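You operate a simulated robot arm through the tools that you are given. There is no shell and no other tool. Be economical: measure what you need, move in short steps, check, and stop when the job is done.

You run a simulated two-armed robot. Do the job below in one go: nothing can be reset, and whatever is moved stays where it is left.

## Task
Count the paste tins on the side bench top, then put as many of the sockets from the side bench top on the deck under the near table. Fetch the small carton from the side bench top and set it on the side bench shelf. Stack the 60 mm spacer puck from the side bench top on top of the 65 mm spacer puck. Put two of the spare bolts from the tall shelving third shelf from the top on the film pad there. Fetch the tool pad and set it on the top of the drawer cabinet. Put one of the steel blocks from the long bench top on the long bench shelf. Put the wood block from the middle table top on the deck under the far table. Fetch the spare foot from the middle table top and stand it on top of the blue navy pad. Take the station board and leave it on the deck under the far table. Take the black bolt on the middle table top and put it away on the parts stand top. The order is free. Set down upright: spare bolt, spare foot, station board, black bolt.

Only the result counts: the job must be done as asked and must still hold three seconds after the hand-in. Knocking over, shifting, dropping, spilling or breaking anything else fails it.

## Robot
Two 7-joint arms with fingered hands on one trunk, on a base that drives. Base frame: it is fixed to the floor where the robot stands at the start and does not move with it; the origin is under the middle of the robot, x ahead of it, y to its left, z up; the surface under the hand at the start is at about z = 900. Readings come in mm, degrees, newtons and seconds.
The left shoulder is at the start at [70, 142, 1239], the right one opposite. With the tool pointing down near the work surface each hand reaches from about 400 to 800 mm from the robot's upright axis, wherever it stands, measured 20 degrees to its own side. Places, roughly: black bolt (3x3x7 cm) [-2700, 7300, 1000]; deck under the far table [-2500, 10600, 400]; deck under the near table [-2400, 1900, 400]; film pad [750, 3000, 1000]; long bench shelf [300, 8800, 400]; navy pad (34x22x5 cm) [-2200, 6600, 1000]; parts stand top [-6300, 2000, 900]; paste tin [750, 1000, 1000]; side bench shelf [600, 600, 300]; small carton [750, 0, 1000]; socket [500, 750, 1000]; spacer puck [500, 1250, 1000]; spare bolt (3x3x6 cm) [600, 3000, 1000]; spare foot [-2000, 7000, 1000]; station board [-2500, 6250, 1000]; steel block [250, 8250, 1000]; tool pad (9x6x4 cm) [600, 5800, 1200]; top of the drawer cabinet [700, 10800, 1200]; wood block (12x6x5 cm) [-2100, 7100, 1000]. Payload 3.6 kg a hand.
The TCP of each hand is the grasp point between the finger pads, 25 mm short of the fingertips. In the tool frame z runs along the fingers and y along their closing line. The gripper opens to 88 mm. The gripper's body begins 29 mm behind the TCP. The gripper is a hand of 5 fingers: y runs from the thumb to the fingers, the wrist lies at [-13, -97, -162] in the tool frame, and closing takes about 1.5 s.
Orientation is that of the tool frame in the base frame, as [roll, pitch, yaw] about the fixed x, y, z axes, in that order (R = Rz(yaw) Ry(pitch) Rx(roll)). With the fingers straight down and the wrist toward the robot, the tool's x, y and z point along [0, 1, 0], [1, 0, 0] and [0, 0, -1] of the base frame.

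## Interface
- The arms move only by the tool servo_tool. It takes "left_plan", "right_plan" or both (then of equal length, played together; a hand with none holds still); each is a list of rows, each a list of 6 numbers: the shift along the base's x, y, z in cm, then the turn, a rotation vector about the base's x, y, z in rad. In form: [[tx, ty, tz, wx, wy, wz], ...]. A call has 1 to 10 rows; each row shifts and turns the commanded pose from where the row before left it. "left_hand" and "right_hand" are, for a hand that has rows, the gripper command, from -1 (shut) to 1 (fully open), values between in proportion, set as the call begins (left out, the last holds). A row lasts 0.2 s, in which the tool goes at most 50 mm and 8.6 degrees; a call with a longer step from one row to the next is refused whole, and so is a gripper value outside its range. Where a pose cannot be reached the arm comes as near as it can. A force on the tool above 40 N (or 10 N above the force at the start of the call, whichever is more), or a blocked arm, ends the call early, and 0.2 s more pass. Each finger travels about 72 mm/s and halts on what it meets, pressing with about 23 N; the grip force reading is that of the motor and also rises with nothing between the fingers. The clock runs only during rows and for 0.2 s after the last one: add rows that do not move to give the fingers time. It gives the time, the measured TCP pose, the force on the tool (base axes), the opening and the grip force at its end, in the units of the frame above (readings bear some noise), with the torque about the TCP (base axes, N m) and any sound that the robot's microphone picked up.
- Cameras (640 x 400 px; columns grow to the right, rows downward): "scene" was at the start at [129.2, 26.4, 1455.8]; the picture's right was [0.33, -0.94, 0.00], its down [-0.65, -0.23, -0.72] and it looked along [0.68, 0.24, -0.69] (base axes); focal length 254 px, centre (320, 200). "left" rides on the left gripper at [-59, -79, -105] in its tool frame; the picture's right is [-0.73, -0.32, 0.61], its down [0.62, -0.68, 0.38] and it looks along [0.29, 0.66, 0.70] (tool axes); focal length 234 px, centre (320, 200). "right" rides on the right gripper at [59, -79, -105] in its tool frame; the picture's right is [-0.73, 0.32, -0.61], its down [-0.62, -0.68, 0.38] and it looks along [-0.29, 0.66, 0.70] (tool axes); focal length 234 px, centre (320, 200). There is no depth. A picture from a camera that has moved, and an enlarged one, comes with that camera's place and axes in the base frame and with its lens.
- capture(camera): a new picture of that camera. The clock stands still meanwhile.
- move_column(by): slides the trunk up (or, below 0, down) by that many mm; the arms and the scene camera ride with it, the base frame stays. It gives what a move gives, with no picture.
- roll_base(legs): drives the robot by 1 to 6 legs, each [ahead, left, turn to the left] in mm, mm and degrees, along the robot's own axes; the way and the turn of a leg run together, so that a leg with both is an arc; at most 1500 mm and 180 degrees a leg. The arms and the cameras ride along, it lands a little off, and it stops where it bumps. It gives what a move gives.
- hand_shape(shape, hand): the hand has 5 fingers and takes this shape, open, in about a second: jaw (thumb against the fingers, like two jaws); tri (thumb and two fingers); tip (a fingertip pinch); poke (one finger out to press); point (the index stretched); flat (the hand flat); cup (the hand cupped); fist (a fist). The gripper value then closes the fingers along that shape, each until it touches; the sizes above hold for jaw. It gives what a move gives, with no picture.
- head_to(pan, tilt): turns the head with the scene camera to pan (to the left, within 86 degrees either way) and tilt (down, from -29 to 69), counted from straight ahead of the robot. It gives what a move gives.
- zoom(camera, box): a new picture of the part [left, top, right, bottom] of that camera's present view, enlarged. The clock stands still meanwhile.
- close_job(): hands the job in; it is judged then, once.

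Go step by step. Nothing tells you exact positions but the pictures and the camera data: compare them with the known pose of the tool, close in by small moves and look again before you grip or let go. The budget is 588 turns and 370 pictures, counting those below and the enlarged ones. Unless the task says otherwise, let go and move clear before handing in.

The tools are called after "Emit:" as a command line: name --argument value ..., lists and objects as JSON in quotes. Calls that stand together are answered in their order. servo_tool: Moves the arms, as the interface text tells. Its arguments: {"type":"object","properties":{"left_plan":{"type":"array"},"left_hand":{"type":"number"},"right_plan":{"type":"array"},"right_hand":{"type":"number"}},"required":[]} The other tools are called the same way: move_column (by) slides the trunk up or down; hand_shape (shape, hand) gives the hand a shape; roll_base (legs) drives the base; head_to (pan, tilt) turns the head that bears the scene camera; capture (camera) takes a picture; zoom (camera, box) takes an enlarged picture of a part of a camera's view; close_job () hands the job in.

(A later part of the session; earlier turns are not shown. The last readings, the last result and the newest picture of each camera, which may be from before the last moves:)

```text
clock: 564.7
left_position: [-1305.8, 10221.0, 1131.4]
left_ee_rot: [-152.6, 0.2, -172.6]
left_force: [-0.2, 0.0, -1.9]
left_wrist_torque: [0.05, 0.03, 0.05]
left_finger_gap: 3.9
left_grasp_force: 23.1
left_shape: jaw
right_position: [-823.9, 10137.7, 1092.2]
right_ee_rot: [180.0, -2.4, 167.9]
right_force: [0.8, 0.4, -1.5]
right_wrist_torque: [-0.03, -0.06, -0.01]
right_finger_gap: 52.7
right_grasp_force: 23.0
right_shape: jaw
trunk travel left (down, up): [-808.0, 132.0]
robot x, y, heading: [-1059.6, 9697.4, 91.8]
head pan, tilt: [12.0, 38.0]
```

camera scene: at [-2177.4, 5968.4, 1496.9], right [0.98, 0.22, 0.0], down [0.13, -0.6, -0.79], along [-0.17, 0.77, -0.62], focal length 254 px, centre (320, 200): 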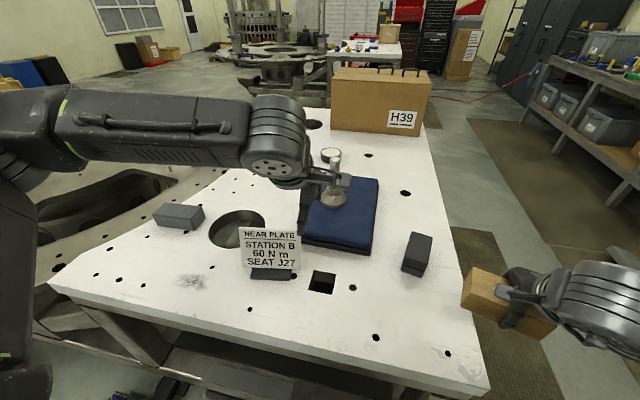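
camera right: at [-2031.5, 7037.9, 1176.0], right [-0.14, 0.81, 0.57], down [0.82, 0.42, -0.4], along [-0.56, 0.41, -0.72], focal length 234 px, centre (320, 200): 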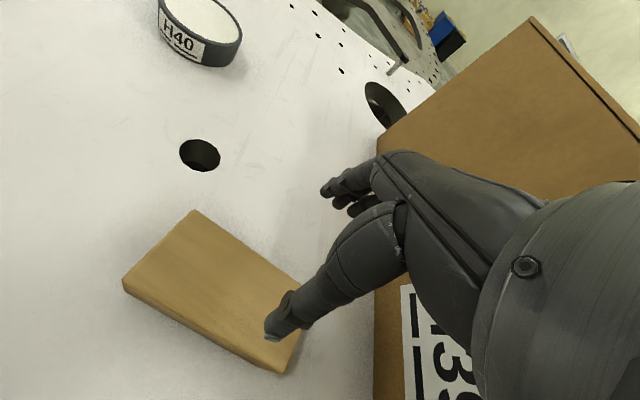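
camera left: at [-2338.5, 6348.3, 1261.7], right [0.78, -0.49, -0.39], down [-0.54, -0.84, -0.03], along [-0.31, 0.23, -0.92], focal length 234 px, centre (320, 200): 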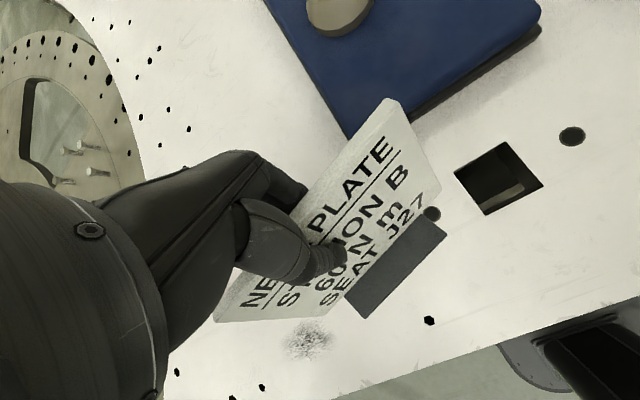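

Emit:
head_to --pan 55 --tilt 25

Emit:
capture --camera "scene"

```text
clock: 565.8
left_position: [-1306.3, 10221.8, 1131.0]
left_ee_rot: [-152.6, 0.3, -172.5]
left_force: [-0.2, 0.0, -1.8]
left_wrist_torque: [0.03, 0.02, 0.0]
left_finger_gap: 3.7
left_grasp_force: 22.4
left_shape: jaw
right_position: [-824.0, 10137.9, 1091.4]
right_ee_rot: [179.9, -2.4, 167.8]
right_force: [0.4, 0.0, -1.3]
right_wrist_torque: [-0.02, 0.0, -0.04]
right_finger_gap: 52.8
right_grasp_force: 23.2
right_shape: jaw
trunk travel left (down, up): [-808.0, 132.0]
robot x, y, heading: [-1058.0, 9695.7, 91.8]
head pan, tilt: [55.0, 25.0]
```

```text
77 pictures are left
camera scene: at [-1134.5, 9800.3, 1517.2], right [0.55, 0.84, 0.0], down [0.35, -0.23, -0.91], along [-0.76, 0.5, -0.42], focal length 254 px, centre (320, 200)
```

scene: 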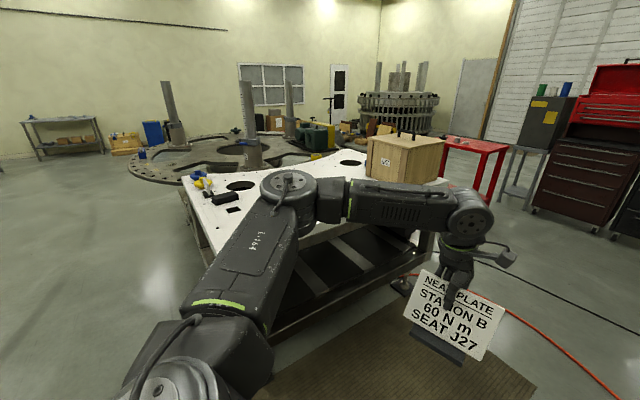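

Emit:
roll_base --legs '[[780, 0, 0], [0, 0, 88]]'

Emit:
head_to --pan 0 --tilt 30

Emit:
capture --camera "scene"

```text
clock: 573.7
left_position: [-1606.6, 10235.2, 1132.8]
left_ee_rot: [-152.7, 0.2, -84.3]
left_force: [0.4, 1.1, -2.5]
left_wrist_torque: [-0.06, 0.0, 0.0]
left_finger_gap: 3.9
left_grasp_force: 23.2
left_shape: jaw
right_position: [-1510.5, 10713.5, 1094.1]
right_ee_rot: [179.7, -2.5, -103.7]
right_force: [0.3, 0.3, -2.4]
right_wrist_torque: [0.01, 0.0, -0.02]
right_finger_gap: 52.5
right_grasp_force: 22.7
right_shape: jaw
trunk travel left (down, up): [-808.0, 132.0]
robot x, y, heading: [-1083.5, 10464.2, -180.0]
head pan, tilt: [55.0, 25.0]
```

```text
clock: 575.0
left_position: [-1616.8, 10235.7, 1126.3]
left_ee_rot: [-152.2, 0.2, -84.2]
left_force: [0.0, 0.5, -2.1]
left_wrist_torque: [-0.04, -0.02, 0.0]
left_finger_gap: 3.9
left_grasp_force: 23.2
left_shape: jaw
right_position: [-1518.8, 10713.8, 1089.9]
right_ee_rot: [-179.7, -2.4, -103.9]
right_force: [0.4, -0.1, -1.4]
right_wrist_torque: [0.02, 0.02, 0.0]
right_finger_gap: 52.6
right_grasp_force: 23.0
right_shape: jaw
trunk travel left (down, up): [-808.0, 132.0]
robot x, y, heading: [-1079.4, 10464.6, -179.9]
head pan, tilt: [0.0, 30.0]
```

```text
76 pictures are left
camera scene: at [-1204.5, 10466.1, 1512.1], right [0.0, 1.0, 0.0], down [0.49, 0.0, -0.87], along [-0.87, 0.0, -0.49], focal length 254 px, centre (320, 200)
```

scene: 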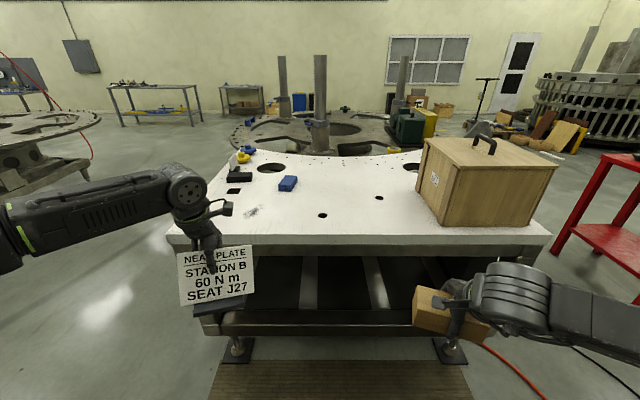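

The far table's opening faces me (y ≈ 9990–11290). I lower the trunk, then extend both hands and check the deck.

Emit:
move_column --by -400

Emit:
move_column --by -160

Emit:
servo_tool --left_plan '[[-3, 0, 0, 0, 0, 0], [-3, 0, 0, 0, 0, 0], [-3, 0, 0, 0, 0, 0], [-3, 0, 0, 0, 0, 0], [-2, 0, 0, 0, 0, 0], [0, 0, 0, 0, 0, 0]]' --right_plan '[[-4, 0, 0, 0, 0, 0], [-4, 0, 0, 0, 0, 0], [-4, 0, 0, 0, 0, 0], [-4, 0, 0, 0, 0, 0], [-4, 0, 0, 0, 0, 0], [-3, 0, 0, 0, 0, 0]]'

Emit:
capture --camera "scene"

```text
clock: 578.8
left_position: [-1618.5, 10235.2, 727.0]
left_ee_rot: [-152.3, 0.3, -84.2]
left_force: [-0.3, 0.4, -1.7]
left_wrist_torque: [-0.03, 0.06, -0.02]
left_finger_gap: 4.0
left_grasp_force: 23.2
left_shape: jaw
right_position: [-1520.2, 10712.9, 689.7]
right_ee_rot: [-179.7, -2.4, -103.8]
right_force: [-0.6, 0.0, -2.6]
right_wrist_torque: [0.0, 0.0, -0.01]
right_finger_gap: 52.3
right_grasp_force: 23.3
right_shape: jaw
trunk travel left (down, up): [-408.0, 532.0]
robot x, y, heading: [-1077.8, 10470.4, -180.2]
head pan, tilt: [0.0, 30.0]
```

```text
clock: 580.6
left_position: [-1617.8, 10235.4, 567.2]
left_ee_rot: [-152.3, 0.3, -84.2]
left_force: [0.4, 0.0, -1.9]
left_wrist_torque: [-0.04, 0.03, -0.04]
left_finger_gap: 4.1
left_grasp_force: 23.0
left_shape: jaw
right_position: [-1520.1, 10713.0, 529.4]
right_ee_rot: [-179.7, -2.4, -103.8]
right_force: [-0.5, -0.4, -1.5]
right_wrist_torque: [-0.01, -0.01, 0.02]
right_finger_gap: 52.3
right_grasp_force: 22.6
right_shape: jaw
trunk travel left (down, up): [-248.0, 692.0]
robot x, y, heading: [-1079.7, 10465.2, -180.0]
head pan, tilt: [0.0, 30.0]
```

```text
clock: 582.0
left_position: [-1752.7, 10235.4, 567.1]
left_ee_rot: [-152.3, 0.3, -84.3]
left_force: [0.3, 0.2, -1.9]
left_wrist_torque: [-0.02, 0.03, 0.01]
left_finger_gap: 4.2
left_grasp_force: 22.9
left_shape: jaw
right_position: [-1753.2, 10711.3, 529.6]
right_ee_rot: [-179.7, -2.3, -103.8]
right_force: [-0.3, -0.2, -1.4]
right_wrist_torque: [0.01, -0.02, -0.02]
right_finger_gap: 52.5
right_grasp_force: 23.1
right_shape: jaw
trunk travel left (down, up): [-248.0, 692.0]
robot x, y, heading: [-1081.9, 10468.1, -180.0]
head pan, tilt: [0.0, 30.0]
```

```text
75 pictures are left
camera scene: at [-1210.8, 10466.0, 952.1], right [0.0, 1.0, 0.0], down [0.49, 0.0, -0.87], along [-0.87, 0.0, -0.49], focal length 254 px, centre (320, 200)
```

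scene: 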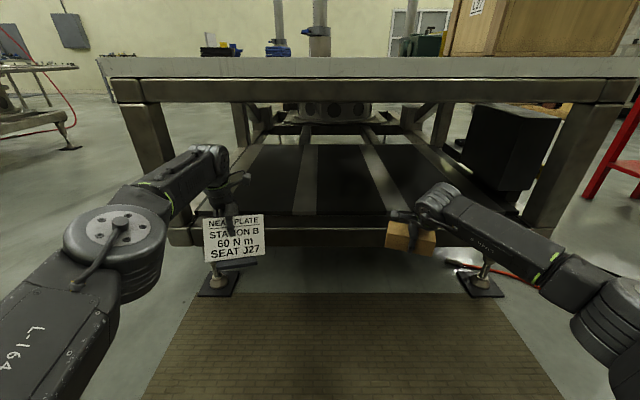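

The deck is open. I drive in with both loads just above it.

Emit:
roll_base --legs '[[310, -40, 0]]'

Emit:
capture --camera "scene"

Emit:
capture --camera "left"

```text
clock: 584.1
left_position: [-2065.7, 10271.5, 566.3]
left_ee_rot: [-152.0, 0.2, -84.2]
left_force: [0.0, 0.2, -1.9]
left_wrist_torque: [-0.01, 0.04, 0.02]
left_finger_gap: 3.7
left_grasp_force: 22.6
left_shape: jaw
right_position: [-2062.1, 10748.0, 528.0]
right_ee_rot: [-179.5, -2.5, -103.6]
right_force: [-0.2, 0.8, -1.8]
right_wrist_torque: [-0.02, 0.0, 0.03]
right_finger_gap: 52.6
right_grasp_force: 22.9
right_shape: jaw
trunk travel left (down, up): [-248.0, 692.0]
robot x, y, heading: [-1391.3, 10503.3, -179.7]
head pan, tilt: [0.0, 30.0]
```

```text
74 pictures are left
camera scene: at [-1528.0, 10504.6, 952.1], right [0.0, 1.0, 0.0], down [0.5, 0.0, -0.87], along [-0.87, 0.0, -0.5], focal length 254 px, centre (320, 200)
```

scene: 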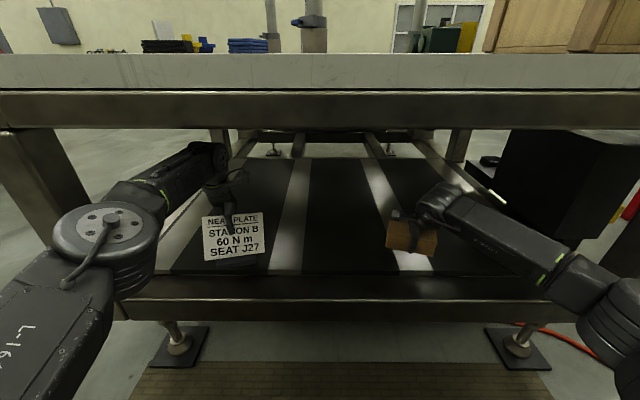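

```text
73 pictures are left
camera left: at [-2053.0, 10332.7, 696.8], right [0.49, 0.78, -0.38], down [0.84, -0.54, -0.02], along [-0.22, -0.31, -0.92], focal length 234 px, centre (320, 200)
```

left: 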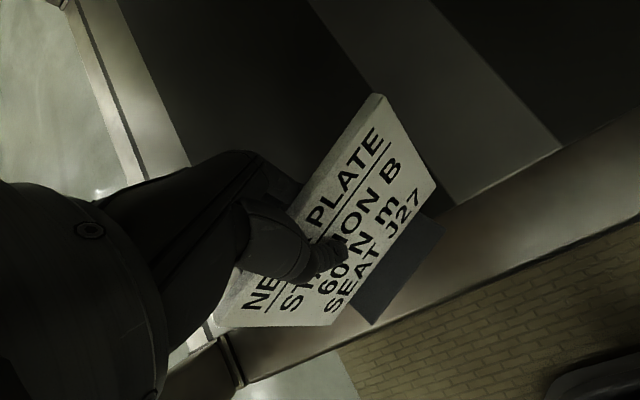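

The board's base would sit on the front rail; I move in a bit deeper and slightly right.

Emit:
roll_base --legs '[[85, -30, 0]]'

Emit:
servo_tool --left_plan '[[0, 0, -1, 0, 0, 0], [0, 0, -1, 0, 0, 0], [0, 0, 0, 0, 0, 0]]' --right_plan '[[0, 0, -2, 0, 0, 0], [0, 0, -1.5, 0, 0, 0], [0, 0, 0, 0, 0, 0]]'

Emit:
capture --camera "left"

Emit:
capture --camera "right"

```text
clock: 585.2
left_position: [-2149.9, 10299.6, 563.3]
left_ee_rot: [-152.2, 0.1, -84.0]
left_force: [-1.3, -0.1, -2.2]
left_wrist_torque: [-0.03, 0.02, 0.01]
left_finger_gap: 4.0
left_grasp_force: 22.8
left_shape: jaw
right_position: [-2145.7, 10776.4, 524.8]
right_ee_rot: [-179.4, -2.5, -103.5]
right_force: [-0.1, -0.5, -2.2]
right_wrist_torque: [0.04, -0.02, 0.0]
right_finger_gap: 52.4
right_grasp_force: 23.4
right_shape: jaw
trunk travel left (down, up): [-248.0, 692.0]
robot x, y, heading: [-1474.2, 10538.3, -179.7]
head pan, tilt: [0.0, 30.0]
```

```text
clock: 586.0
left_position: [-2149.2, 10300.8, 540.8]
left_ee_rot: [-152.1, 0.3, -84.1]
left_force: [0.0, -0.8, -2.3]
left_wrist_torque: [0.0, 0.02, -0.01]
left_finger_gap: 3.5
left_grasp_force: 23.0
left_shape: jaw
right_position: [-2147.2, 10776.4, 490.6]
right_ee_rot: [-179.5, -2.4, -103.5]
right_force: [-0.5, -0.4, -2.4]
right_wrist_torque: [-0.03, -0.03, -0.01]
right_finger_gap: 52.6
right_grasp_force: 23.2
right_shape: jaw
trunk travel left (down, up): [-248.0, 692.0]
robot x, y, heading: [-1476.1, 10534.4, -179.7]
head pan, tilt: [0.0, 30.0]
```

```text
72 pictures are left
camera left: at [-2137.0, 10362.1, 672.7], right [0.49, 0.78, -0.38], down [0.84, -0.54, -0.02], along [-0.22, -0.31, -0.92], focal length 234 px, centre (320, 200)
```

left: 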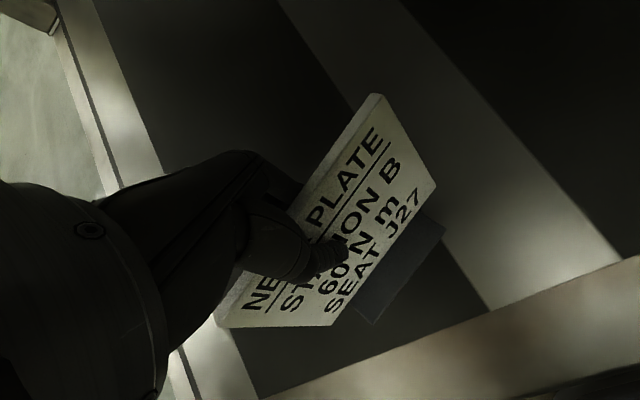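

```text
71 pictures are left
camera right: at [-2083.9, 10704.4, 597.8], right [-0.14, 0.81, 0.57], down [0.81, 0.43, -0.4], along [-0.57, 0.41, -0.71], focal length 234 px, centre (320, 200)
```

right: 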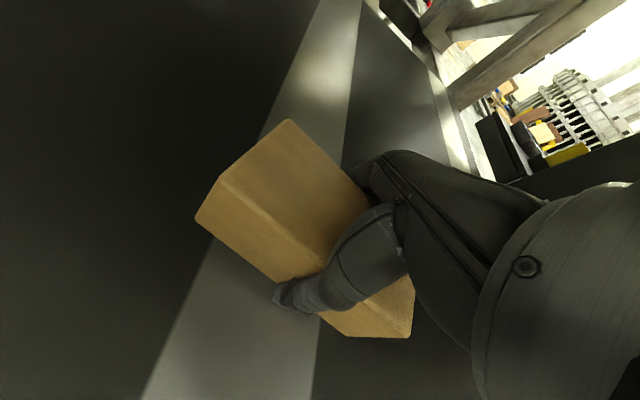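

Emit:
servo_tool --left_plan '[[0, 0, -0.5, 0, 0, 0], [0, 0, -0.3, 0, 0, 0], [0, 0, -0.3, 0, 0, 0], [0, 0, 0, 0, 0, 0]]' --right_plan '[[0, 0, -0.8, 0, 0, 0], [0, 0, -0.6, 0, 0, 0], [0, 0, -0.4, 0, 0, 0], [0, 0, 0, 0, 0, 0]]'

Emit:
servo_tool --left_plan '[[0, 0, -0.3, 0, 0, 0], [0, 0, -0.2, 0, 0, 0], [0, 0, 0, 0, 0, 0]]' --right_plan '[[0, 0, -0.4, 0, 0, 0], [0, 0, -0.4, 0, 0, 0], [0, 0, 0, 0, 0, 0]]'

```text
clock: 587.0
left_position: [-2148.6, 10299.0, 532.7]
left_ee_rot: [-152.2, 0.3, -83.9]
left_force: [1.5, -0.1, 2.2]
left_wrist_torque: [0.09, 0.08, -0.02]
left_finger_gap: 3.9
left_grasp_force: 23.2
left_shape: jaw
right_position: [-2146.7, 10775.9, 471.1]
right_ee_rot: [-179.7, -2.5, -103.6]
right_force: [-0.5, -0.1, -1.7]
right_wrist_torque: [0.03, 0.0, 0.0]
right_finger_gap: 52.4
right_grasp_force: 22.5
right_shape: jaw
trunk travel left (down, up): [-248.0, 692.0]
robot x, y, heading: [-1475.2, 10534.4, -179.5]
head pan, tilt: [0.0, 30.0]
```

```text
clock: 587.8
left_position: [-2147.5, 10299.6, 528.0]
left_ee_rot: [-152.2, 0.2, -84.1]
left_force: [0.8, 0.0, 13.5]
left_wrist_torque: [0.09, -0.04, -0.01]
left_finger_gap: 4.7
left_grasp_force: 23.0
left_shape: jaw
right_position: [-2146.5, 10776.1, 465.8]
right_ee_rot: [-179.8, -2.4, -103.5]
right_force: [-1.0, -0.3, 2.1]
right_wrist_torque: [0.15, -0.06, 0.0]
right_finger_gap: 52.4
right_grasp_force: 23.3
right_shape: jaw
trunk travel left (down, up): [-248.0, 692.0]
robot x, y, heading: [-1471.1, 10535.7, -180.0]
head pan, tilt: [0.0, 30.0]
```

Both touch the deck. I relieve the left, press the right slightly, then open both gently.

Emit:
servo_tool --left_plan '[[0, 0, 0.3, 0, 0, 0], [0, 0, 0, 0, 0, 0]]' --right_plan '[[0, 0, -0.2, 0, 0, 0], [0, 0, 0, 0, 0, 0]]'

Emit:
servo_tool --left_plan '[[0, 0, 0, 0, 0, 0], [0, 0, 0, 0, 0, 0], [0, 0, 0, 0, 0, 0]]' --right_plan '[[0, 0, 0, 0, 0, 0], [0, 0, 0, 0, 0, 0], [0, 0, 0, 0, 0, 0]]' --left_hand -0.6 --right_hand 0.7

Emit:
servo_tool --left_plan '[[0, 0, 0, 0, 0, 0], [0, 0, 0, 0, 0, 0], [0, 0, 0, 0, 0, 0]]' --right_plan '[[0, 0, 0, 0, 0, 0], [0, 0, 1, 0, 0, 0], [0, 0, 3, 0, 0, 0]]' --left_hand 0.3 --right_hand 1

Emit:
capture --camera "left"

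Emit:
capture --camera "right"

```text
clock: 588.4
left_position: [-2147.5, 10299.3, 530.5]
left_ee_rot: [-152.2, 0.3, -84.1]
left_force: [0.6, 0.4, -1.2]
left_wrist_torque: [0.04, 0.08, 0.02]
left_finger_gap: 4.2
left_grasp_force: 23.0
left_shape: jaw
right_position: [-2145.7, 10776.1, 464.9]
right_ee_rot: [-179.9, -2.4, -103.6]
right_force: [-0.4, 1.6, 18.8]
right_wrist_torque: [0.33, 0.02, -0.01]
right_finger_gap: 52.6
right_grasp_force: 23.1
right_shape: jaw
trunk travel left (down, up): [-248.0, 692.0]
robot x, y, heading: [-1471.1, 10535.8, -179.7]
head pan, tilt: [0.0, 30.0]
```

```text
clock: 589.2
left_position: [-2147.9, 10299.2, 532.9]
left_ee_rot: [-152.2, 0.4, -84.0]
left_force: [-0.8, -0.5, -0.5]
left_wrist_torque: [0.0, 0.04, 0.01]
left_finger_gap: 17.3
left_grasp_force: 0.1
left_shape: jaw
right_position: [-2146.5, 10776.5, 465.1]
right_ee_rot: [-180.0, -2.4, -103.5]
right_force: [-0.1, 0.9, 22.5]
right_wrist_torque: [0.3, 0.12, 0.09]
right_finger_gap: 70.7
right_grasp_force: 0.0
right_shape: jaw
trunk travel left (down, up): [-248.0, 692.0]
robot x, y, heading: [-1474.7, 10533.5, -179.8]
head pan, tilt: [0.0, 30.0]
```

```text
clock: 590.0
left_position: [-2149.2, 10300.9, 529.8]
left_ee_rot: [-152.1, 0.2, -84.1]
left_force: [0.9, 0.3, 0.0]
left_wrist_torque: [-0.02, 0.03, -0.04]
left_finger_gap: 57.0
left_grasp_force: 0.1
left_shape: jaw
right_position: [-2147.2, 10777.1, 499.9]
right_ee_rot: [-179.6, -2.3, -103.5]
right_force: [-0.1, -0.2, 0.4]
right_wrist_torque: [0.03, -0.02, -0.02]
right_finger_gap: 88.1
right_grasp_force: 0.1
right_shape: jaw
trunk travel left (down, up): [-248.0, 692.0]
robot x, y, heading: [-1471.5, 10536.2, -179.6]
head pan, tilt: [0.0, 30.0]
```

```text
70 pictures are left
camera left: at [-2137.2, 10361.6, 660.4], right [0.49, 0.78, -0.38], down [0.84, -0.54, -0.02], along [-0.22, -0.31, -0.92], focal length 234 px, centre (320, 200)
```

left: 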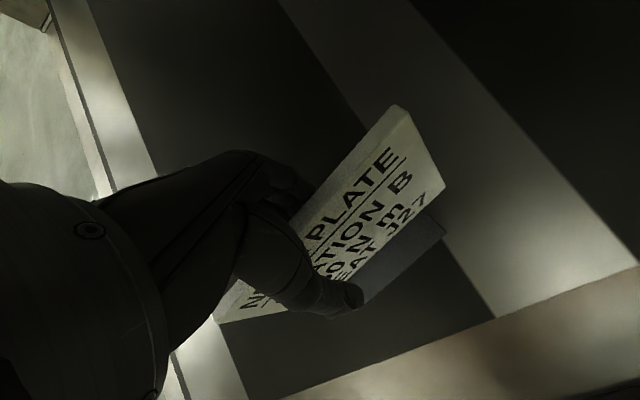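

```text
69 pictures are left
camera right: at [-2083.7, 10706.2, 608.6], right [-0.14, 0.81, 0.57], down [0.81, 0.43, -0.4], along [-0.57, 0.41, -0.71], focal length 234 px, centre (320, 200)
```

right: 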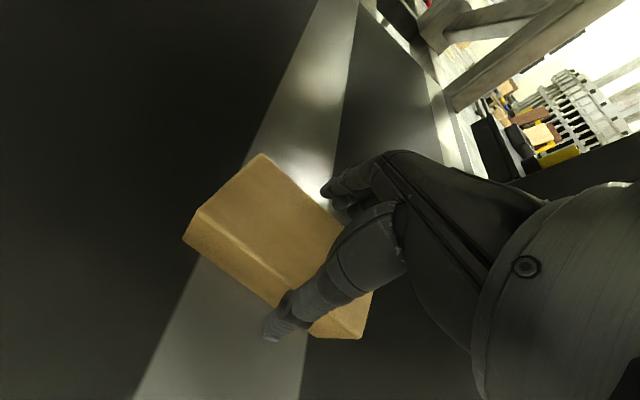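

Both objects stand on the deck. I slide the left hand sideways off the plate along its plane, then look.

Emit:
servo_tool --left_plan '[[-0.2, 2, 0, 0, 0, 0], [-0.2, 2, 0, 0, 0, 0], [-0.25, 2.5, 0, 0, 0, 0], [-0.25, 2.5, 0, 0, 0, 0], [-0.25, 2.5, 0, 0, 0, 0], [-0.25, 2.5, 0, 0, 0, 0]]' --right_plan '[[0, 0, 2, 0, 0, 0], [0, 0, 1, 0, 0, 0], [0, 0, 0, 0, 0, 0], [0, 0, 0, 0, 0, 0], [0, 0, 0, 0, 0, 0], [0, 0, 0, 0, 0, 0]]'

Emit:
capture --camera "scene"

```text
clock: 591.4
left_position: [-2142.8, 10441.8, 529.7]
left_ee_rot: [-152.1, 0.4, -83.9]
left_force: [-0.7, -0.7, -0.2]
left_wrist_torque: [0.01, -0.03, 0.02]
left_finger_gap: 56.7
left_grasp_force: 0.1
left_shape: jaw
left hand out of reach, approached as far as the arm can: row 3, 5
right_position: [-2145.9, 10776.7, 531.0]
right_ee_rot: [-179.7, -2.3, -103.5]
right_force: [-0.5, 0.4, -0.3]
right_wrist_torque: [0.02, -0.04, 0.01]
right_finger_gap: 88.0
right_grasp_force: 0.0
right_shape: jaw
trunk travel left (down, up): [-248.0, 692.0]
robot x, y, heading: [-1471.8, 10533.9, -179.5]
head pan, tilt: [0.0, 30.0]
```

```text
68 pictures are left
camera scene: at [-1611.6, 10533.6, 952.3], right [-0.01, 1.0, 0.0], down [0.5, 0.0, -0.87], along [-0.87, 0.0, -0.5], focal length 254 px, centre (320, 200)
```

scene: 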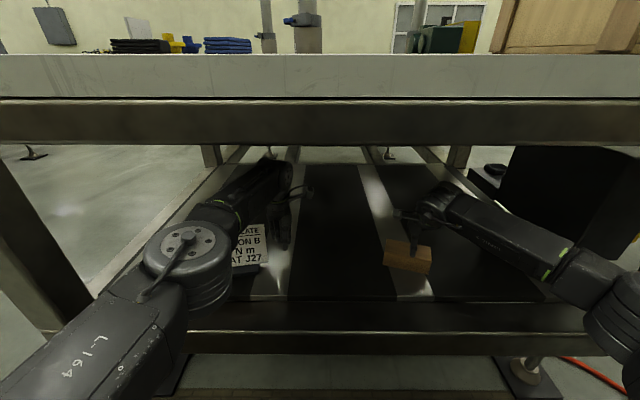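

Emit:
roll_base --legs '[[-450, 0, 0]]'

Emit:
capture --camera "scene"

```text
clock: 594.1
left_position: [-1686.7, 10442.4, 530.0]
left_ee_rot: [-152.2, 0.3, -83.9]
left_force: [0.0, -0.6, 0.5]
left_wrist_torque: [-0.01, 0.02, 0.02]
left_finger_gap: 57.0
left_grasp_force: 0.1
left_shape: jaw
right_position: [-1692.5, 10779.0, 533.0]
right_ee_rot: [-179.7, -2.4, -103.5]
right_force: [-0.1, -1.1, -0.3]
right_wrist_torque: [-0.01, 0.02, -0.01]
right_finger_gap: 87.8
right_grasp_force: 0.2
right_shape: jaw
trunk travel left (down, up): [-248.0, 692.0]
robot x, y, heading: [-1014.1, 10539.9, -179.5]
head pan, tilt: [0.0, 30.0]
```

```text
67 pictures are left
camera scene: at [-1151.9, 10535.7, 951.1], right [-0.01, 1.0, 0.0], down [0.49, 0.0, -0.87], along [-0.87, -0.01, -0.49], focal length 254 px, centre (320, 200)
```

scene: 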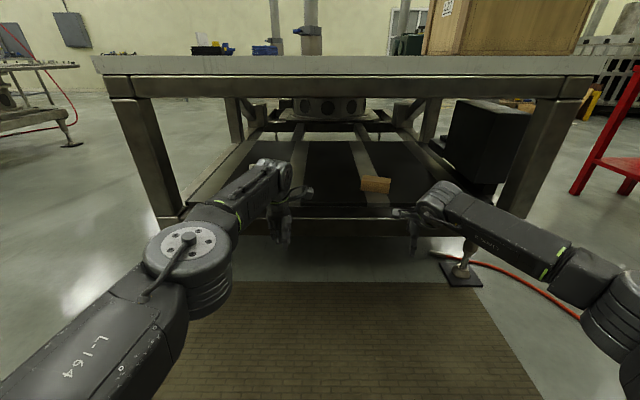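

Emit:
servo_tool --left_plan '[[0, -3, 0, -0.016, 0.12, 0], [2, -3, 0, -0.016, 0.12, 0], [3, -3, 0, -0.016, 0.12, 0], [3, -3, 0, -0.016, 0.12, 0], [4, -2, 0, 0, 0, -0.1]]' --right_plan '[[3, 0, 0, 0, 0, 0.08], [3, 0, 0, 0, 0, 0.08], [4, 0, 0, 0, 0, 0.08], [4, 0, 0, 0, 0, 0], [4, 0, 0, 0, 0, 0]]' --left_hand 1

Emit:
move_column --by 200

Emit:
zoom --camera "scene" --box '[140, 140, 460, 320]'

```text
clock: 595.3
left_position: [-1569.5, 10301.9, 527.3]
left_ee_rot: [-179.8, -0.5, -89.7]
left_force: [0.3, 0.6, -0.3]
left_wrist_torque: [-0.02, -0.05, -0.03]
left_finger_gap: 87.5
left_grasp_force: 0.1
left_shape: jaw
right_position: [-1516.0, 10779.3, 529.3]
right_ee_rot: [-179.4, -2.2, -89.8]
right_force: [-0.1, 0.1, -0.3]
right_wrist_torque: [-0.03, 0.04, -0.01]
right_finger_gap: 87.9
right_grasp_force: 0.1
right_shape: jaw
trunk travel left (down, up): [-248.0, 692.0]
robot x, y, heading: [-1021.0, 10537.8, -179.7]
head pan, tilt: [0.0, 30.0]
```

```text
clock: 597.5
left_position: [-1569.6, 10301.2, 726.8]
left_ee_rot: [-179.7, -0.5, -89.6]
left_force: [0.2, 0.4, 0.4]
left_wrist_torque: [0.01, -0.03, -0.01]
left_finger_gap: 87.6
left_grasp_force: 0.1
left_shape: jaw
right_position: [-1514.1, 10776.9, 728.1]
right_ee_rot: [-179.4, -2.3, -89.8]
right_force: [0.8, 0.2, -0.5]
right_wrist_torque: [-0.01, 0.0, -0.02]
right_finger_gap: 88.0
right_grasp_force: 0.0
right_shape: jaw
trunk travel left (down, up): [-448.0, 492.0]
robot x, y, heading: [-1018.0, 10538.3, -179.5]
head pan, tilt: [0.0, 30.0]
```

```text
2.00 times, centred on (300, 230) of scene
camera zoom: at [-1150.6, 10535.5, 1151.0], right [-0.01, 1.0, 0.0], down [0.49, 0.0, -0.87], along [-0.87, -0.01, -0.49], focal length 508 px, centre (360, 140)
```

zoom: 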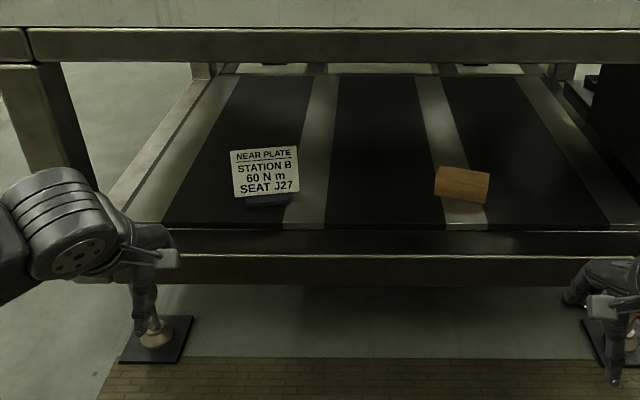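

Both the board and the wood block stand on the far deck. Last is the black bolt near (-2760, 7333); I approach it from the middle table's +y end.

Emit:
move_column --by 370

Emit:
roll_base --legs '[[0, 1000, 0], [0, 950, 0]]'

Emit:
head_to --pan 25 --tilt 20

Emit:
capture --camera "scene"

```text
clock: 601.1
left_position: [-1569.7, 10302.4, 1095.2]
left_ee_rot: [-179.7, -0.4, -89.5]
left_force: [0.8, -1.0, 0.5]
left_wrist_torque: [0.05, -0.03, 0.03]
left_finger_gap: 87.6
left_grasp_force: 0.1
left_shape: jaw
right_position: [-1514.1, 10777.1, 1098.4]
right_ee_rot: [-179.4, -2.4, -89.7]
right_force: [0.0, -0.1, 0.1]
right_wrist_torque: [0.02, 0.01, 0.02]
right_finger_gap: 88.2
right_grasp_force: 0.1
right_shape: jaw
trunk travel left (down, up): [-818.0, 122.0]
robot x, y, heading: [-1015.4, 10540.8, -179.8]
head pan, tilt: [0.0, 30.0]
```

```text
clock: 610.7
left_position: [-1561.1, 8389.2, 1094.4]
left_ee_rot: [-179.8, -0.6, -89.7]
left_force: [-0.2, -0.2, 0.5]
left_wrist_torque: [0.04, 0.0, 0.0]
left_finger_gap: 87.7
left_grasp_force: 0.1
left_shape: jaw
right_position: [-1505.3, 8865.2, 1097.0]
right_ee_rot: [-179.5, -2.3, -90.0]
right_force: [-0.4, -0.2, 0.3]
right_wrist_torque: [-0.01, 0.01, -0.01]
right_finger_gap: 87.9
right_grasp_force: 0.0
right_shape: jaw
trunk travel left (down, up): [-818.0, 122.0]
robot x, y, heading: [-1010.6, 8622.4, -180.0]
head pan, tilt: [0.0, 30.0]
```

```text
clock: 611.6
left_position: [-1561.6, 8389.6, 1093.8]
left_ee_rot: [-179.6, -0.5, -89.8]
left_force: [0.8, 0.0, 0.7]
left_wrist_torque: [0.02, -0.04, 0.02]
left_finger_gap: 87.4
left_grasp_force: 0.0
left_shape: jaw
right_position: [-1504.8, 8864.4, 1097.3]
right_ee_rot: [-179.4, -2.2, -90.0]
right_force: [0.6, -0.2, 0.4]
right_wrist_torque: [-0.02, 0.0, 0.03]
right_finger_gap: 87.9
right_grasp_force: 0.0
right_shape: jaw
trunk travel left (down, up): [-818.0, 122.0]
robot x, y, heading: [-1008.2, 8616.8, -179.8]
head pan, tilt: [25.0, 20.0]
```

```text
65 pictures are left
camera scene: at [-1142.4, 8581.6, 1535.3], right [-0.42, 0.91, 0.0], down [0.31, 0.15, -0.94], along [-0.85, -0.4, -0.34], focal length 254 px, centre (320, 200)
```

scene: 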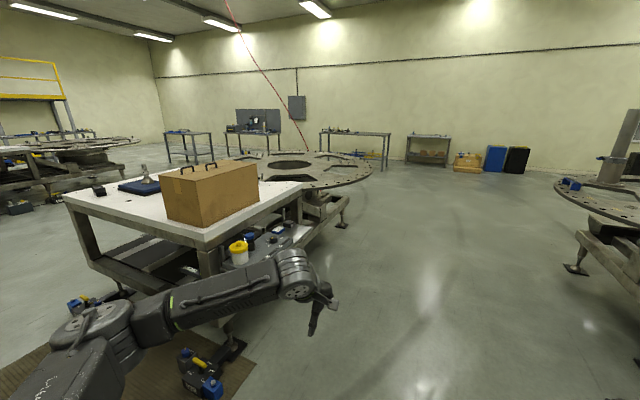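

Emit:
roll_base --legs '[[1000, 0, 0], [920, 0, 0], [0, 0, 90]]'

Emit:
head_to --pan 0 --tilt 28

Emit:
capture --camera "scene"

```text
clock: 624.9
left_position: [-2708.7, 8064.4, 1096.0]
left_ee_rot: [-179.6, -0.4, -1.6]
left_force: [-0.3, 0.7, 0.8]
left_wrist_torque: [-0.01, 0.01, -0.01]
left_finger_gap: 87.8
left_grasp_force: 0.0
left_shape: jaw
right_position: [-3183.1, 8135.7, 1097.9]
right_ee_rot: [-179.5, -2.3, -1.9]
right_force: [0.5, -0.4, -0.9]
right_wrist_torque: [-0.03, 0.03, 0.04]
right_finger_gap: 88.0
right_grasp_force: 0.2
right_shape: jaw
trunk travel left (down, up): [-818.0, 122.0]
robot x, y, heading: [-2926.2, 8624.2, -91.7]
head pan, tilt: [25.0, 20.0]
```

```text
clock: 625.8
left_position: [-2708.5, 8064.3, 1094.4]
left_ee_rot: [-179.6, -0.5, -1.6]
left_force: [0.2, 0.0, 0.6]
left_wrist_torque: [0.01, -0.01, 0.0]
left_finger_gap: 87.4
left_grasp_force: 0.2
left_shape: jaw
right_position: [-3182.4, 8136.4, 1097.4]
right_ee_rot: [-179.4, -2.3, -1.8]
right_force: [-0.6, 0.7, -0.4]
right_wrist_torque: [-0.02, 0.02, 0.05]
right_finger_gap: 88.0
right_grasp_force: 0.1
right_shape: jaw
trunk travel left (down, up): [-818.0, 122.0]
robot x, y, heading: [-2926.5, 8626.4, -91.6]
head pan, tilt: [0.0, 28.0]
```

```text
64 pictures are left
camera scene: at [-2927.8, 8481.9, 1522.5], right [-1.0, 0.03, 0.0], down [0.01, 0.47, -0.88], along [-0.03, -0.88, -0.47], focal length 254 px, centre (320, 200)
```

scene: 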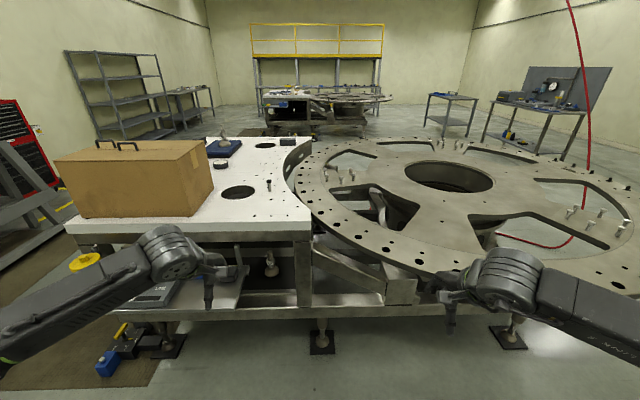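

The black bolt stands at about (-2705, 7298). I raise the trunk so the left elbow clears the carton, and drive toward the table corner.

Emit:
move_column --by 120

Emit:
servo_tool --left_plan '[[-1, -4, 0, 0, 0, 0], [-1, -4, 0, 0, 0, 0], [0, -2, 0, 0, 0, 0]]'

Emit:
roll_base --legs '[[420, -50, 1.5]]'

Emit:
head_to --pan 25 --tilt 35

Emit:
capture --camera "scene"

```text
clock: 627.3
left_position: [-2709.3, 8062.8, 1214.7]
left_ee_rot: [-179.6, -0.5, -1.6]
left_force: [-0.7, 0.4, 0.5]
left_wrist_torque: [0.02, 0.0, -0.02]
left_finger_gap: 87.3
left_grasp_force: 0.1
left_shape: jaw
right_position: [-3182.9, 8135.3, 1217.7]
right_ee_rot: [-179.4, -2.3, -1.9]
right_force: [0.2, -0.3, -0.3]
right_wrist_torque: [0.01, 0.01, -0.01]
right_finger_gap: 87.9
right_grasp_force: 0.0
right_shape: jaw
trunk travel left (down, up): [-938.0, 2.0]
robot x, y, heading: [-2928.9, 8627.3, -92.0]
head pan, tilt: [0.0, 28.0]
```

```text
clock: 628.1
left_position: [-2728.5, 7966.0, 1214.9]
left_ee_rot: [-179.6, -0.6, -1.8]
left_force: [0.5, -0.2, -0.2]
left_wrist_torque: [0.04, -0.02, -0.03]
left_finger_gap: 87.7
left_grasp_force: 0.1
left_shape: jaw
right_position: [-3182.8, 8136.6, 1217.1]
right_ee_rot: [-179.3, -2.3, -1.8]
right_force: [0.6, 0.0, -0.9]
right_wrist_torque: [0.01, 0.0, 0.01]
right_finger_gap: 88.1
right_grasp_force: 0.1
right_shape: jaw
trunk travel left (down, up): [-938.0, 2.0]
robot x, y, heading: [-2926.5, 8627.5, -91.4]
head pan, tilt: [0.0, 28.0]
```

```text
clock: 630.7
left_position: [-2767.3, 7555.5, 1216.0]
left_ee_rot: [-179.7, -0.5, -0.2]
left_force: [0.1, -0.1, 0.4]
left_wrist_torque: [-0.05, 0.06, -0.04]
left_finger_gap: 87.6
left_grasp_force: 0.0
left_shape: jaw
right_position: [-3225.2, 7713.5, 1217.5]
right_ee_rot: [-179.3, -2.3, -0.4]
right_force: [0.8, 0.3, -0.2]
right_wrist_torque: [0.0, -0.02, 0.02]
right_finger_gap: 87.9
right_grasp_force: 0.0
right_shape: jaw
trunk travel left (down, up): [-938.0, 2.0]
robot x, y, heading: [-2983.6, 8206.8, -90.1]
head pan, tilt: [0.0, 28.0]
```

```text
clock: 631.6
left_position: [-2768.3, 7552.6, 1214.3]
left_ee_rot: [-179.7, -0.4, -0.2]
left_force: [0.9, 0.4, 0.0]
left_wrist_torque: [-0.01, 0.0, 0.03]
left_finger_gap: 87.8
left_grasp_force: 0.0
left_shape: jaw
right_position: [-3227.1, 7712.6, 1216.0]
right_ee_rot: [-179.3, -2.3, -0.4]
right_force: [-0.8, -0.3, -0.2]
right_wrist_torque: [0.03, -0.02, 0.02]
right_finger_gap: 88.0
right_grasp_force: 0.0
right_shape: jaw
trunk travel left (down, up): [-938.0, 2.0]
robot x, y, heading: [-2982.2, 8207.7, -90.4]
head pan, tilt: [25.0, 35.0]
```

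```text
63 pictures are left
camera scene: at [-2944.0, 8075.1, 1631.4], right [-0.91, -0.42, 0.0], down [-0.24, 0.52, -0.82], along [0.34, -0.74, -0.57], focal length 254 px, centre (320, 200)
```

scene: 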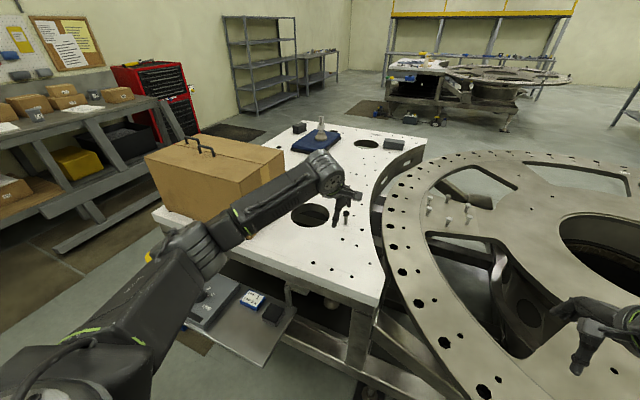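

The bolt is at (-2706, 7290). I move forward and a little right so the elbow stays clear of the carton.

Emit:
roll_base --legs '[[0, -50, 0], [225, 0, 0]]'

Emit:
capture --camera "scene"

Emit:
capture --camera "left"

```text
clock: 633.8
left_position: [-2817.0, 7332.8, 1217.5]
left_ee_rot: [-179.8, -0.5, -0.2]
left_force: [0.4, -0.7, -0.8]
left_wrist_torque: [0.01, -0.01, 0.0]
left_finger_gap: 87.4
left_grasp_force: 0.0
left_shape: jaw
right_position: [-3276.4, 7492.0, 1218.8]
right_ee_rot: [-179.6, -2.3, -0.3]
right_force: [0.6, 0.6, -0.3]
right_wrist_torque: [-0.02, 0.06, 0.01]
right_finger_gap: 88.1
right_grasp_force: 0.1
right_shape: jaw
trunk travel left (down, up): [-938.0, 2.0]
robot x, y, heading: [-3030.5, 7980.8, -90.3]
head pan, tilt: [25.0, 35.0]
```

```text
62 pictures are left
camera scene: at [-2993.2, 7855.6, 1631.8], right [-0.91, -0.42, 0.0], down [-0.24, 0.52, -0.82], along [0.34, -0.74, -0.57], focal length 254 px, centre (320, 200)
```

scene: 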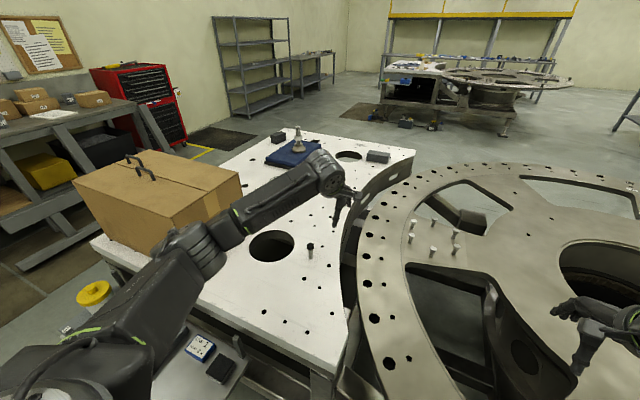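

```text
61 pictures are left
camera left: at [-2879.4, 7413.1, 1322.0], right [-0.72, 0.33, -0.61], down [0.63, 0.68, -0.38], along [0.29, -0.66, -0.7], focal length 234 px, centre (320, 200)
```

left: 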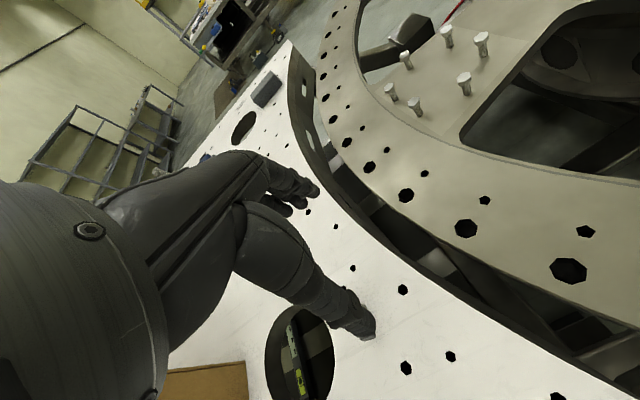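

Turning the base 15° left will bring the bolt straight ahead of the left arm and swing the elbow away from the carton.

Emit:
roll_base --legs '[[0, 0, 15]]'

Emit:
servo_tool --left_plan '[[-1.5, -3, -1, 0, 0, 0], [-1.5, -3, -2, 0, 0, 0], [-1.5, -3, -3, 0, 0, 0], [0, -1, -3, 0, 0, 0], [0, 0, 0, 0, 0, 0]]' --left_hand 0.5

Emit:
head_to --pan 5 --tilt 38

Emit:
capture --camera "scene"

Emit:
capture --camera "left"

```text
clock: 635.1
left_position: [-2656.7, 7407.8, 1215.6]
left_ee_rot: [-179.7, -0.6, 14.9]
left_force: [0.4, -0.7, 0.4]
left_wrist_torque: [0.03, -0.04, 0.01]
left_finger_gap: 87.5
left_grasp_force: 0.1
left_shape: jaw
right_position: [-3142.1, 7441.4, 1216.3]
right_ee_rot: [-179.4, -2.3, 14.6]
right_force: [-0.2, 0.3, 0.1]
right_wrist_torque: [0.0, -0.01, -0.02]
right_finger_gap: 88.0
right_grasp_force: 0.1
right_shape: jaw
trunk travel left (down, up): [-938.0, 2.0]
robot x, y, heading: [-3037.2, 7983.5, -75.0]
head pan, tilt: [25.0, 35.0]
```

```text
clock: 636.3
left_position: [-2701.2, 7308.1, 1124.9]
left_ee_rot: [-179.7, -0.5, 14.7]
left_force: [0.5, -0.2, 0.8]
left_wrist_torque: [0.0, 0.01, 0.0]
left_finger_gap: 66.1
left_grasp_force: 0.0
left_shape: jaw
right_position: [-3140.5, 7440.8, 1216.8]
right_ee_rot: [-179.4, -2.3, 14.7]
right_force: [-0.7, 0.4, 2.1]
right_wrist_torque: [0.0, 0.05, -0.02]
right_finger_gap: 87.9
right_grasp_force: 0.1
right_shape: jaw
trunk travel left (down, up): [-938.0, 2.0]
robot x, y, heading: [-3033.2, 7986.0, -75.2]
head pan, tilt: [25.0, 35.0]
```

```text
clock: 637.1
left_position: [-2700.9, 7308.4, 1125.6]
left_ee_rot: [-179.7, -0.4, 14.9]
left_force: [0.4, 0.0, -0.3]
left_wrist_torque: [-0.03, -0.03, 0.0]
left_finger_gap: 66.2
left_grasp_force: 0.0
left_shape: jaw
right_position: [-3141.6, 7441.2, 1216.5]
right_ee_rot: [-179.4, -2.3, 14.7]
right_force: [-0.2, 0.0, -0.5]
right_wrist_torque: [0.02, 0.02, -0.04]
right_finger_gap: 88.0
right_grasp_force: 0.0
right_shape: jaw
trunk travel left (down, up): [-938.0, 2.0]
robot x, y, heading: [-3030.3, 7981.3, -75.2]
head pan, tilt: [5.0, 38.0]
```

```text
60 pictures are left
camera scene: at [-2989.5, 7851.7, 1626.9], right [-0.94, -0.34, 0.0], down [-0.21, 0.58, -0.79], along [0.27, -0.74, -0.62], focal length 254 px, centre (320, 200)
```

scene: 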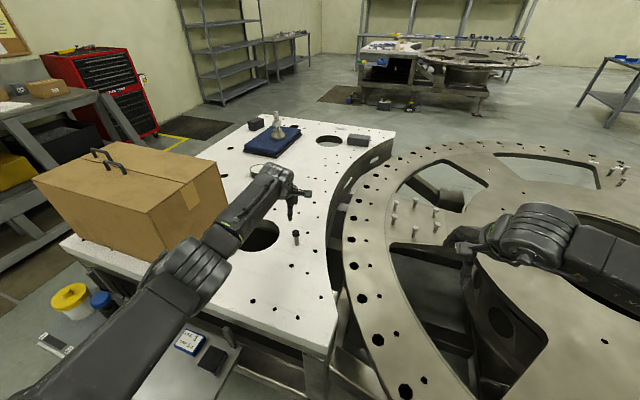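

```text
59 pictures are left
camera left: at [-2781.5, 7369.7, 1230.5], right [-0.78, 0.13, -0.61], down [0.43, 0.82, -0.37], along [0.45, -0.55, -0.7], focal length 234 px, centre (320, 200)
```

left: 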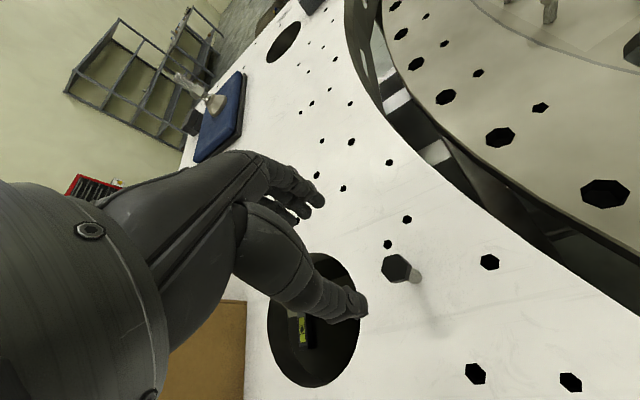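

Emit:
servo_tool --left_plan '[[-0.6, 0.4, -3, 0, 0, 0], [-0.6, 0.3, -3.5, 0, 0, 0], [0, 0, 0, 0, 0, 0]]' --left_hand 0.4

Emit:
capture --camera "left"

Emit:
zoom --camera "scene" --box '[240, 180, 340, 260]'

```text
clock: 638.0
left_position: [-2712.6, 7315.8, 1058.3]
left_ee_rot: [-179.7, -0.5, 14.9]
left_force: [0.3, -0.4, 0.1]
left_wrist_torque: [-0.01, -0.02, 0.01]
left_finger_gap: 61.9
left_grasp_force: 0.2
left_shape: jaw
right_position: [-3140.5, 7441.8, 1217.7]
right_ee_rot: [-179.4, -2.3, 14.7]
right_force: [-0.4, -0.7, 0.2]
right_wrist_torque: [0.01, 0.02, 0.01]
right_finger_gap: 87.9
right_grasp_force: 0.0
right_shape: jaw
trunk travel left (down, up): [-938.0, 2.0]
robot x, y, heading: [-3030.2, 7983.3, -75.1]
head pan, tilt: [5.0, 38.0]
```

```text
58 pictures are left
camera left: at [-2793.8, 7377.2, 1164.3], right [-0.78, 0.13, -0.61], down [0.43, 0.82, -0.37], along [0.45, -0.55, -0.7], focal length 234 px, centre (320, 200)
```

left: 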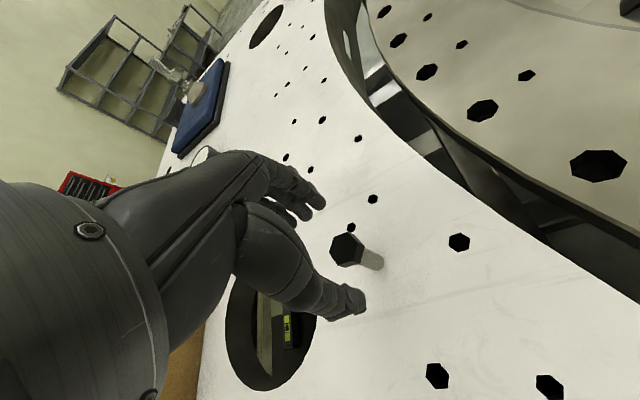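

```text
5.00 times, centred on (290, 220) of scene
camera zoom: at [-2989.5, 7851.8, 1626.9], right [-0.94, -0.34, 0.0], down [-0.21, 0.58, -0.79], along [0.27, -0.74, -0.62], focal length 1269 px, centre (470, 100)
```

zoom: 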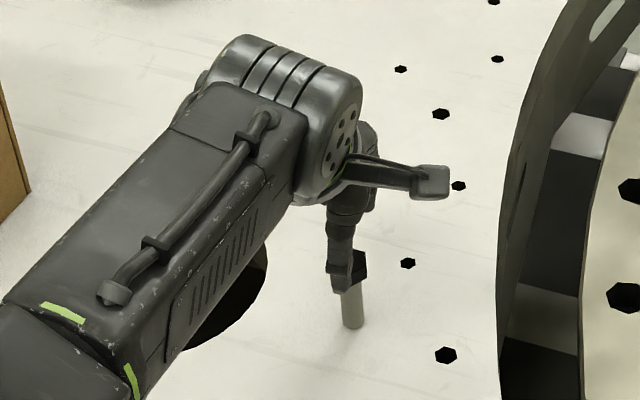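

Centred over the head. Down so the fingertips span the head only, then close and lift.

Emit:
servo_tool --left_plan '[[-0.1, -0.3, -2, 0, 0, 0], [0, 0, -1.8, 0, 0, 0], [0, 0, 0, 0, 0, 0]]'

Emit:
servo_tool --left_plan '[[0, 0, 0, 0, 0, 0], [0, 0, 0, 0, 0, 0], [0, 0, 0, 0, 0, 0], [0, 0, 0, 0, 0, 0], [0, 0, 0, 0, 0, 0], [0, 0, 0, 0, 0, 0]]' --left_hand -1

Emit:
servo_tool --left_plan '[[0, 0, 1, 0, 0, 0], [0, 0, 2, 0, 0, 0], [0, 0, 3, 0, 0, 0], [0, 0, 3, 0, 0, 0], [0, 0, 0, 0, 0, 0]]'

Emit:
capture --camera "left"

Emit:
zoom --camera "scene" --box '[240, 160, 340, 240]'

```text
clock: 638.8
left_position: [-2715.6, 7319.9, 1022.3]
left_ee_rot: [-179.7, -0.5, 14.9]
left_force: [-0.3, -0.8, -0.2]
left_wrist_torque: [0.01, 0.03, 0.0]
left_finger_gap: 61.9
left_grasp_force: 0.1
left_shape: jaw
left hand out of reach, approached as far as the arm can: row 2
right_position: [-3140.8, 7443.0, 1216.6]
right_ee_rot: [-179.5, -2.2, 14.7]
right_force: [-0.9, -0.1, 0.8]
right_wrist_torque: [-0.01, 0.0, 0.02]
right_finger_gap: 87.8
right_grasp_force: 0.0
right_shape: jaw
trunk travel left (down, up): [-938.0, 2.0]
robot x, y, heading: [-3030.2, 7982.8, -75.3]
head pan, tilt: [5.0, 38.0]
```

```text
clock: 640.1
left_position: [-2715.0, 7318.4, 1021.8]
left_ee_rot: [-179.7, -0.4, 14.8]
left_force: [-0.5, 0.0, 0.5]
left_wrist_torque: [0.0, 0.0, 0.02]
left_finger_gap: 19.5
left_grasp_force: 23.1
left_shape: jaw
right_position: [-3141.4, 7439.8, 1217.0]
right_ee_rot: [-179.4, -2.3, 14.8]
right_force: [0.4, 0.2, 0.1]
right_wrist_torque: [0.0, 0.02, -0.02]
right_finger_gap: 88.5
right_grasp_force: 0.0
right_shape: jaw
trunk travel left (down, up): [-938.0, 2.0]
robot x, y, heading: [-3036.4, 7982.5, -75.1]
head pan, tilt: [5.0, 38.0]
```

```text
clock: 641.4
left_position: [-2713.0, 7295.0, 1105.1]
left_ee_rot: [-179.5, -0.7, 14.8]
left_force: [0.1, 0.0, -1.4]
left_wrist_torque: [0.01, 0.04, 0.0]
left_finger_gap: 19.0
left_grasp_force: 22.8
left_shape: jaw
left hand out of reach, approached as far as the arm can: row 2, 3, 4
right_position: [-3140.0, 7440.9, 1217.8]
right_ee_rot: [-179.3, -2.3, 14.7]
right_force: [-0.3, -1.0, -0.5]
right_wrist_torque: [-0.03, -0.04, 0.01]
right_finger_gap: 88.0
right_grasp_force: 0.1
right_shape: jaw
trunk travel left (down, up): [-938.0, 2.0]
robot x, y, heading: [-3029.6, 7982.9, -75.0]
head pan, tilt: [5.0, 38.0]
```

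```text
56 pictures are left
camera left: at [-2793.7, 7357.2, 1211.7], right [-0.78, 0.13, -0.61], down [0.43, 0.82, -0.37], along [0.45, -0.55, -0.7], focal length 234 px, centre (320, 200)
```

left: 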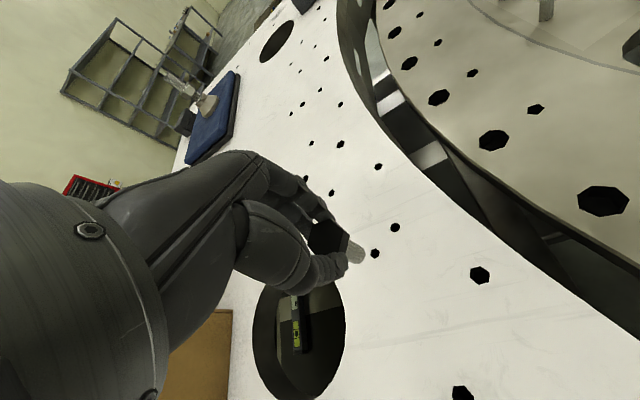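

```text
5.00 times, centred on (290, 200) of scene
camera zoom: at [-2989.4, 7851.3, 1626.9], right [-0.94, -0.34, 0.0], down [-0.21, 0.58, -0.79], along [0.27, -0.74, -0.62], focal length 1269 px, centre (470, 200)
```

zoom: 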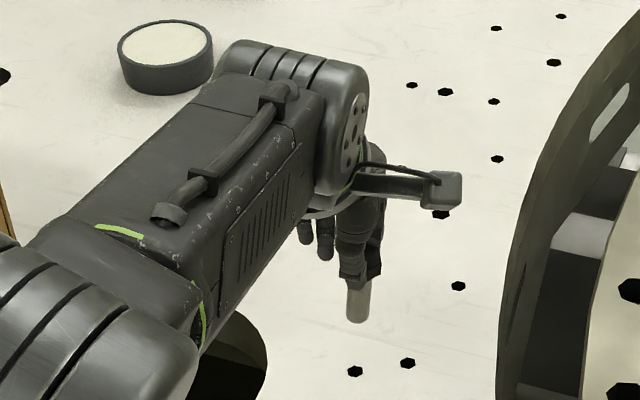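

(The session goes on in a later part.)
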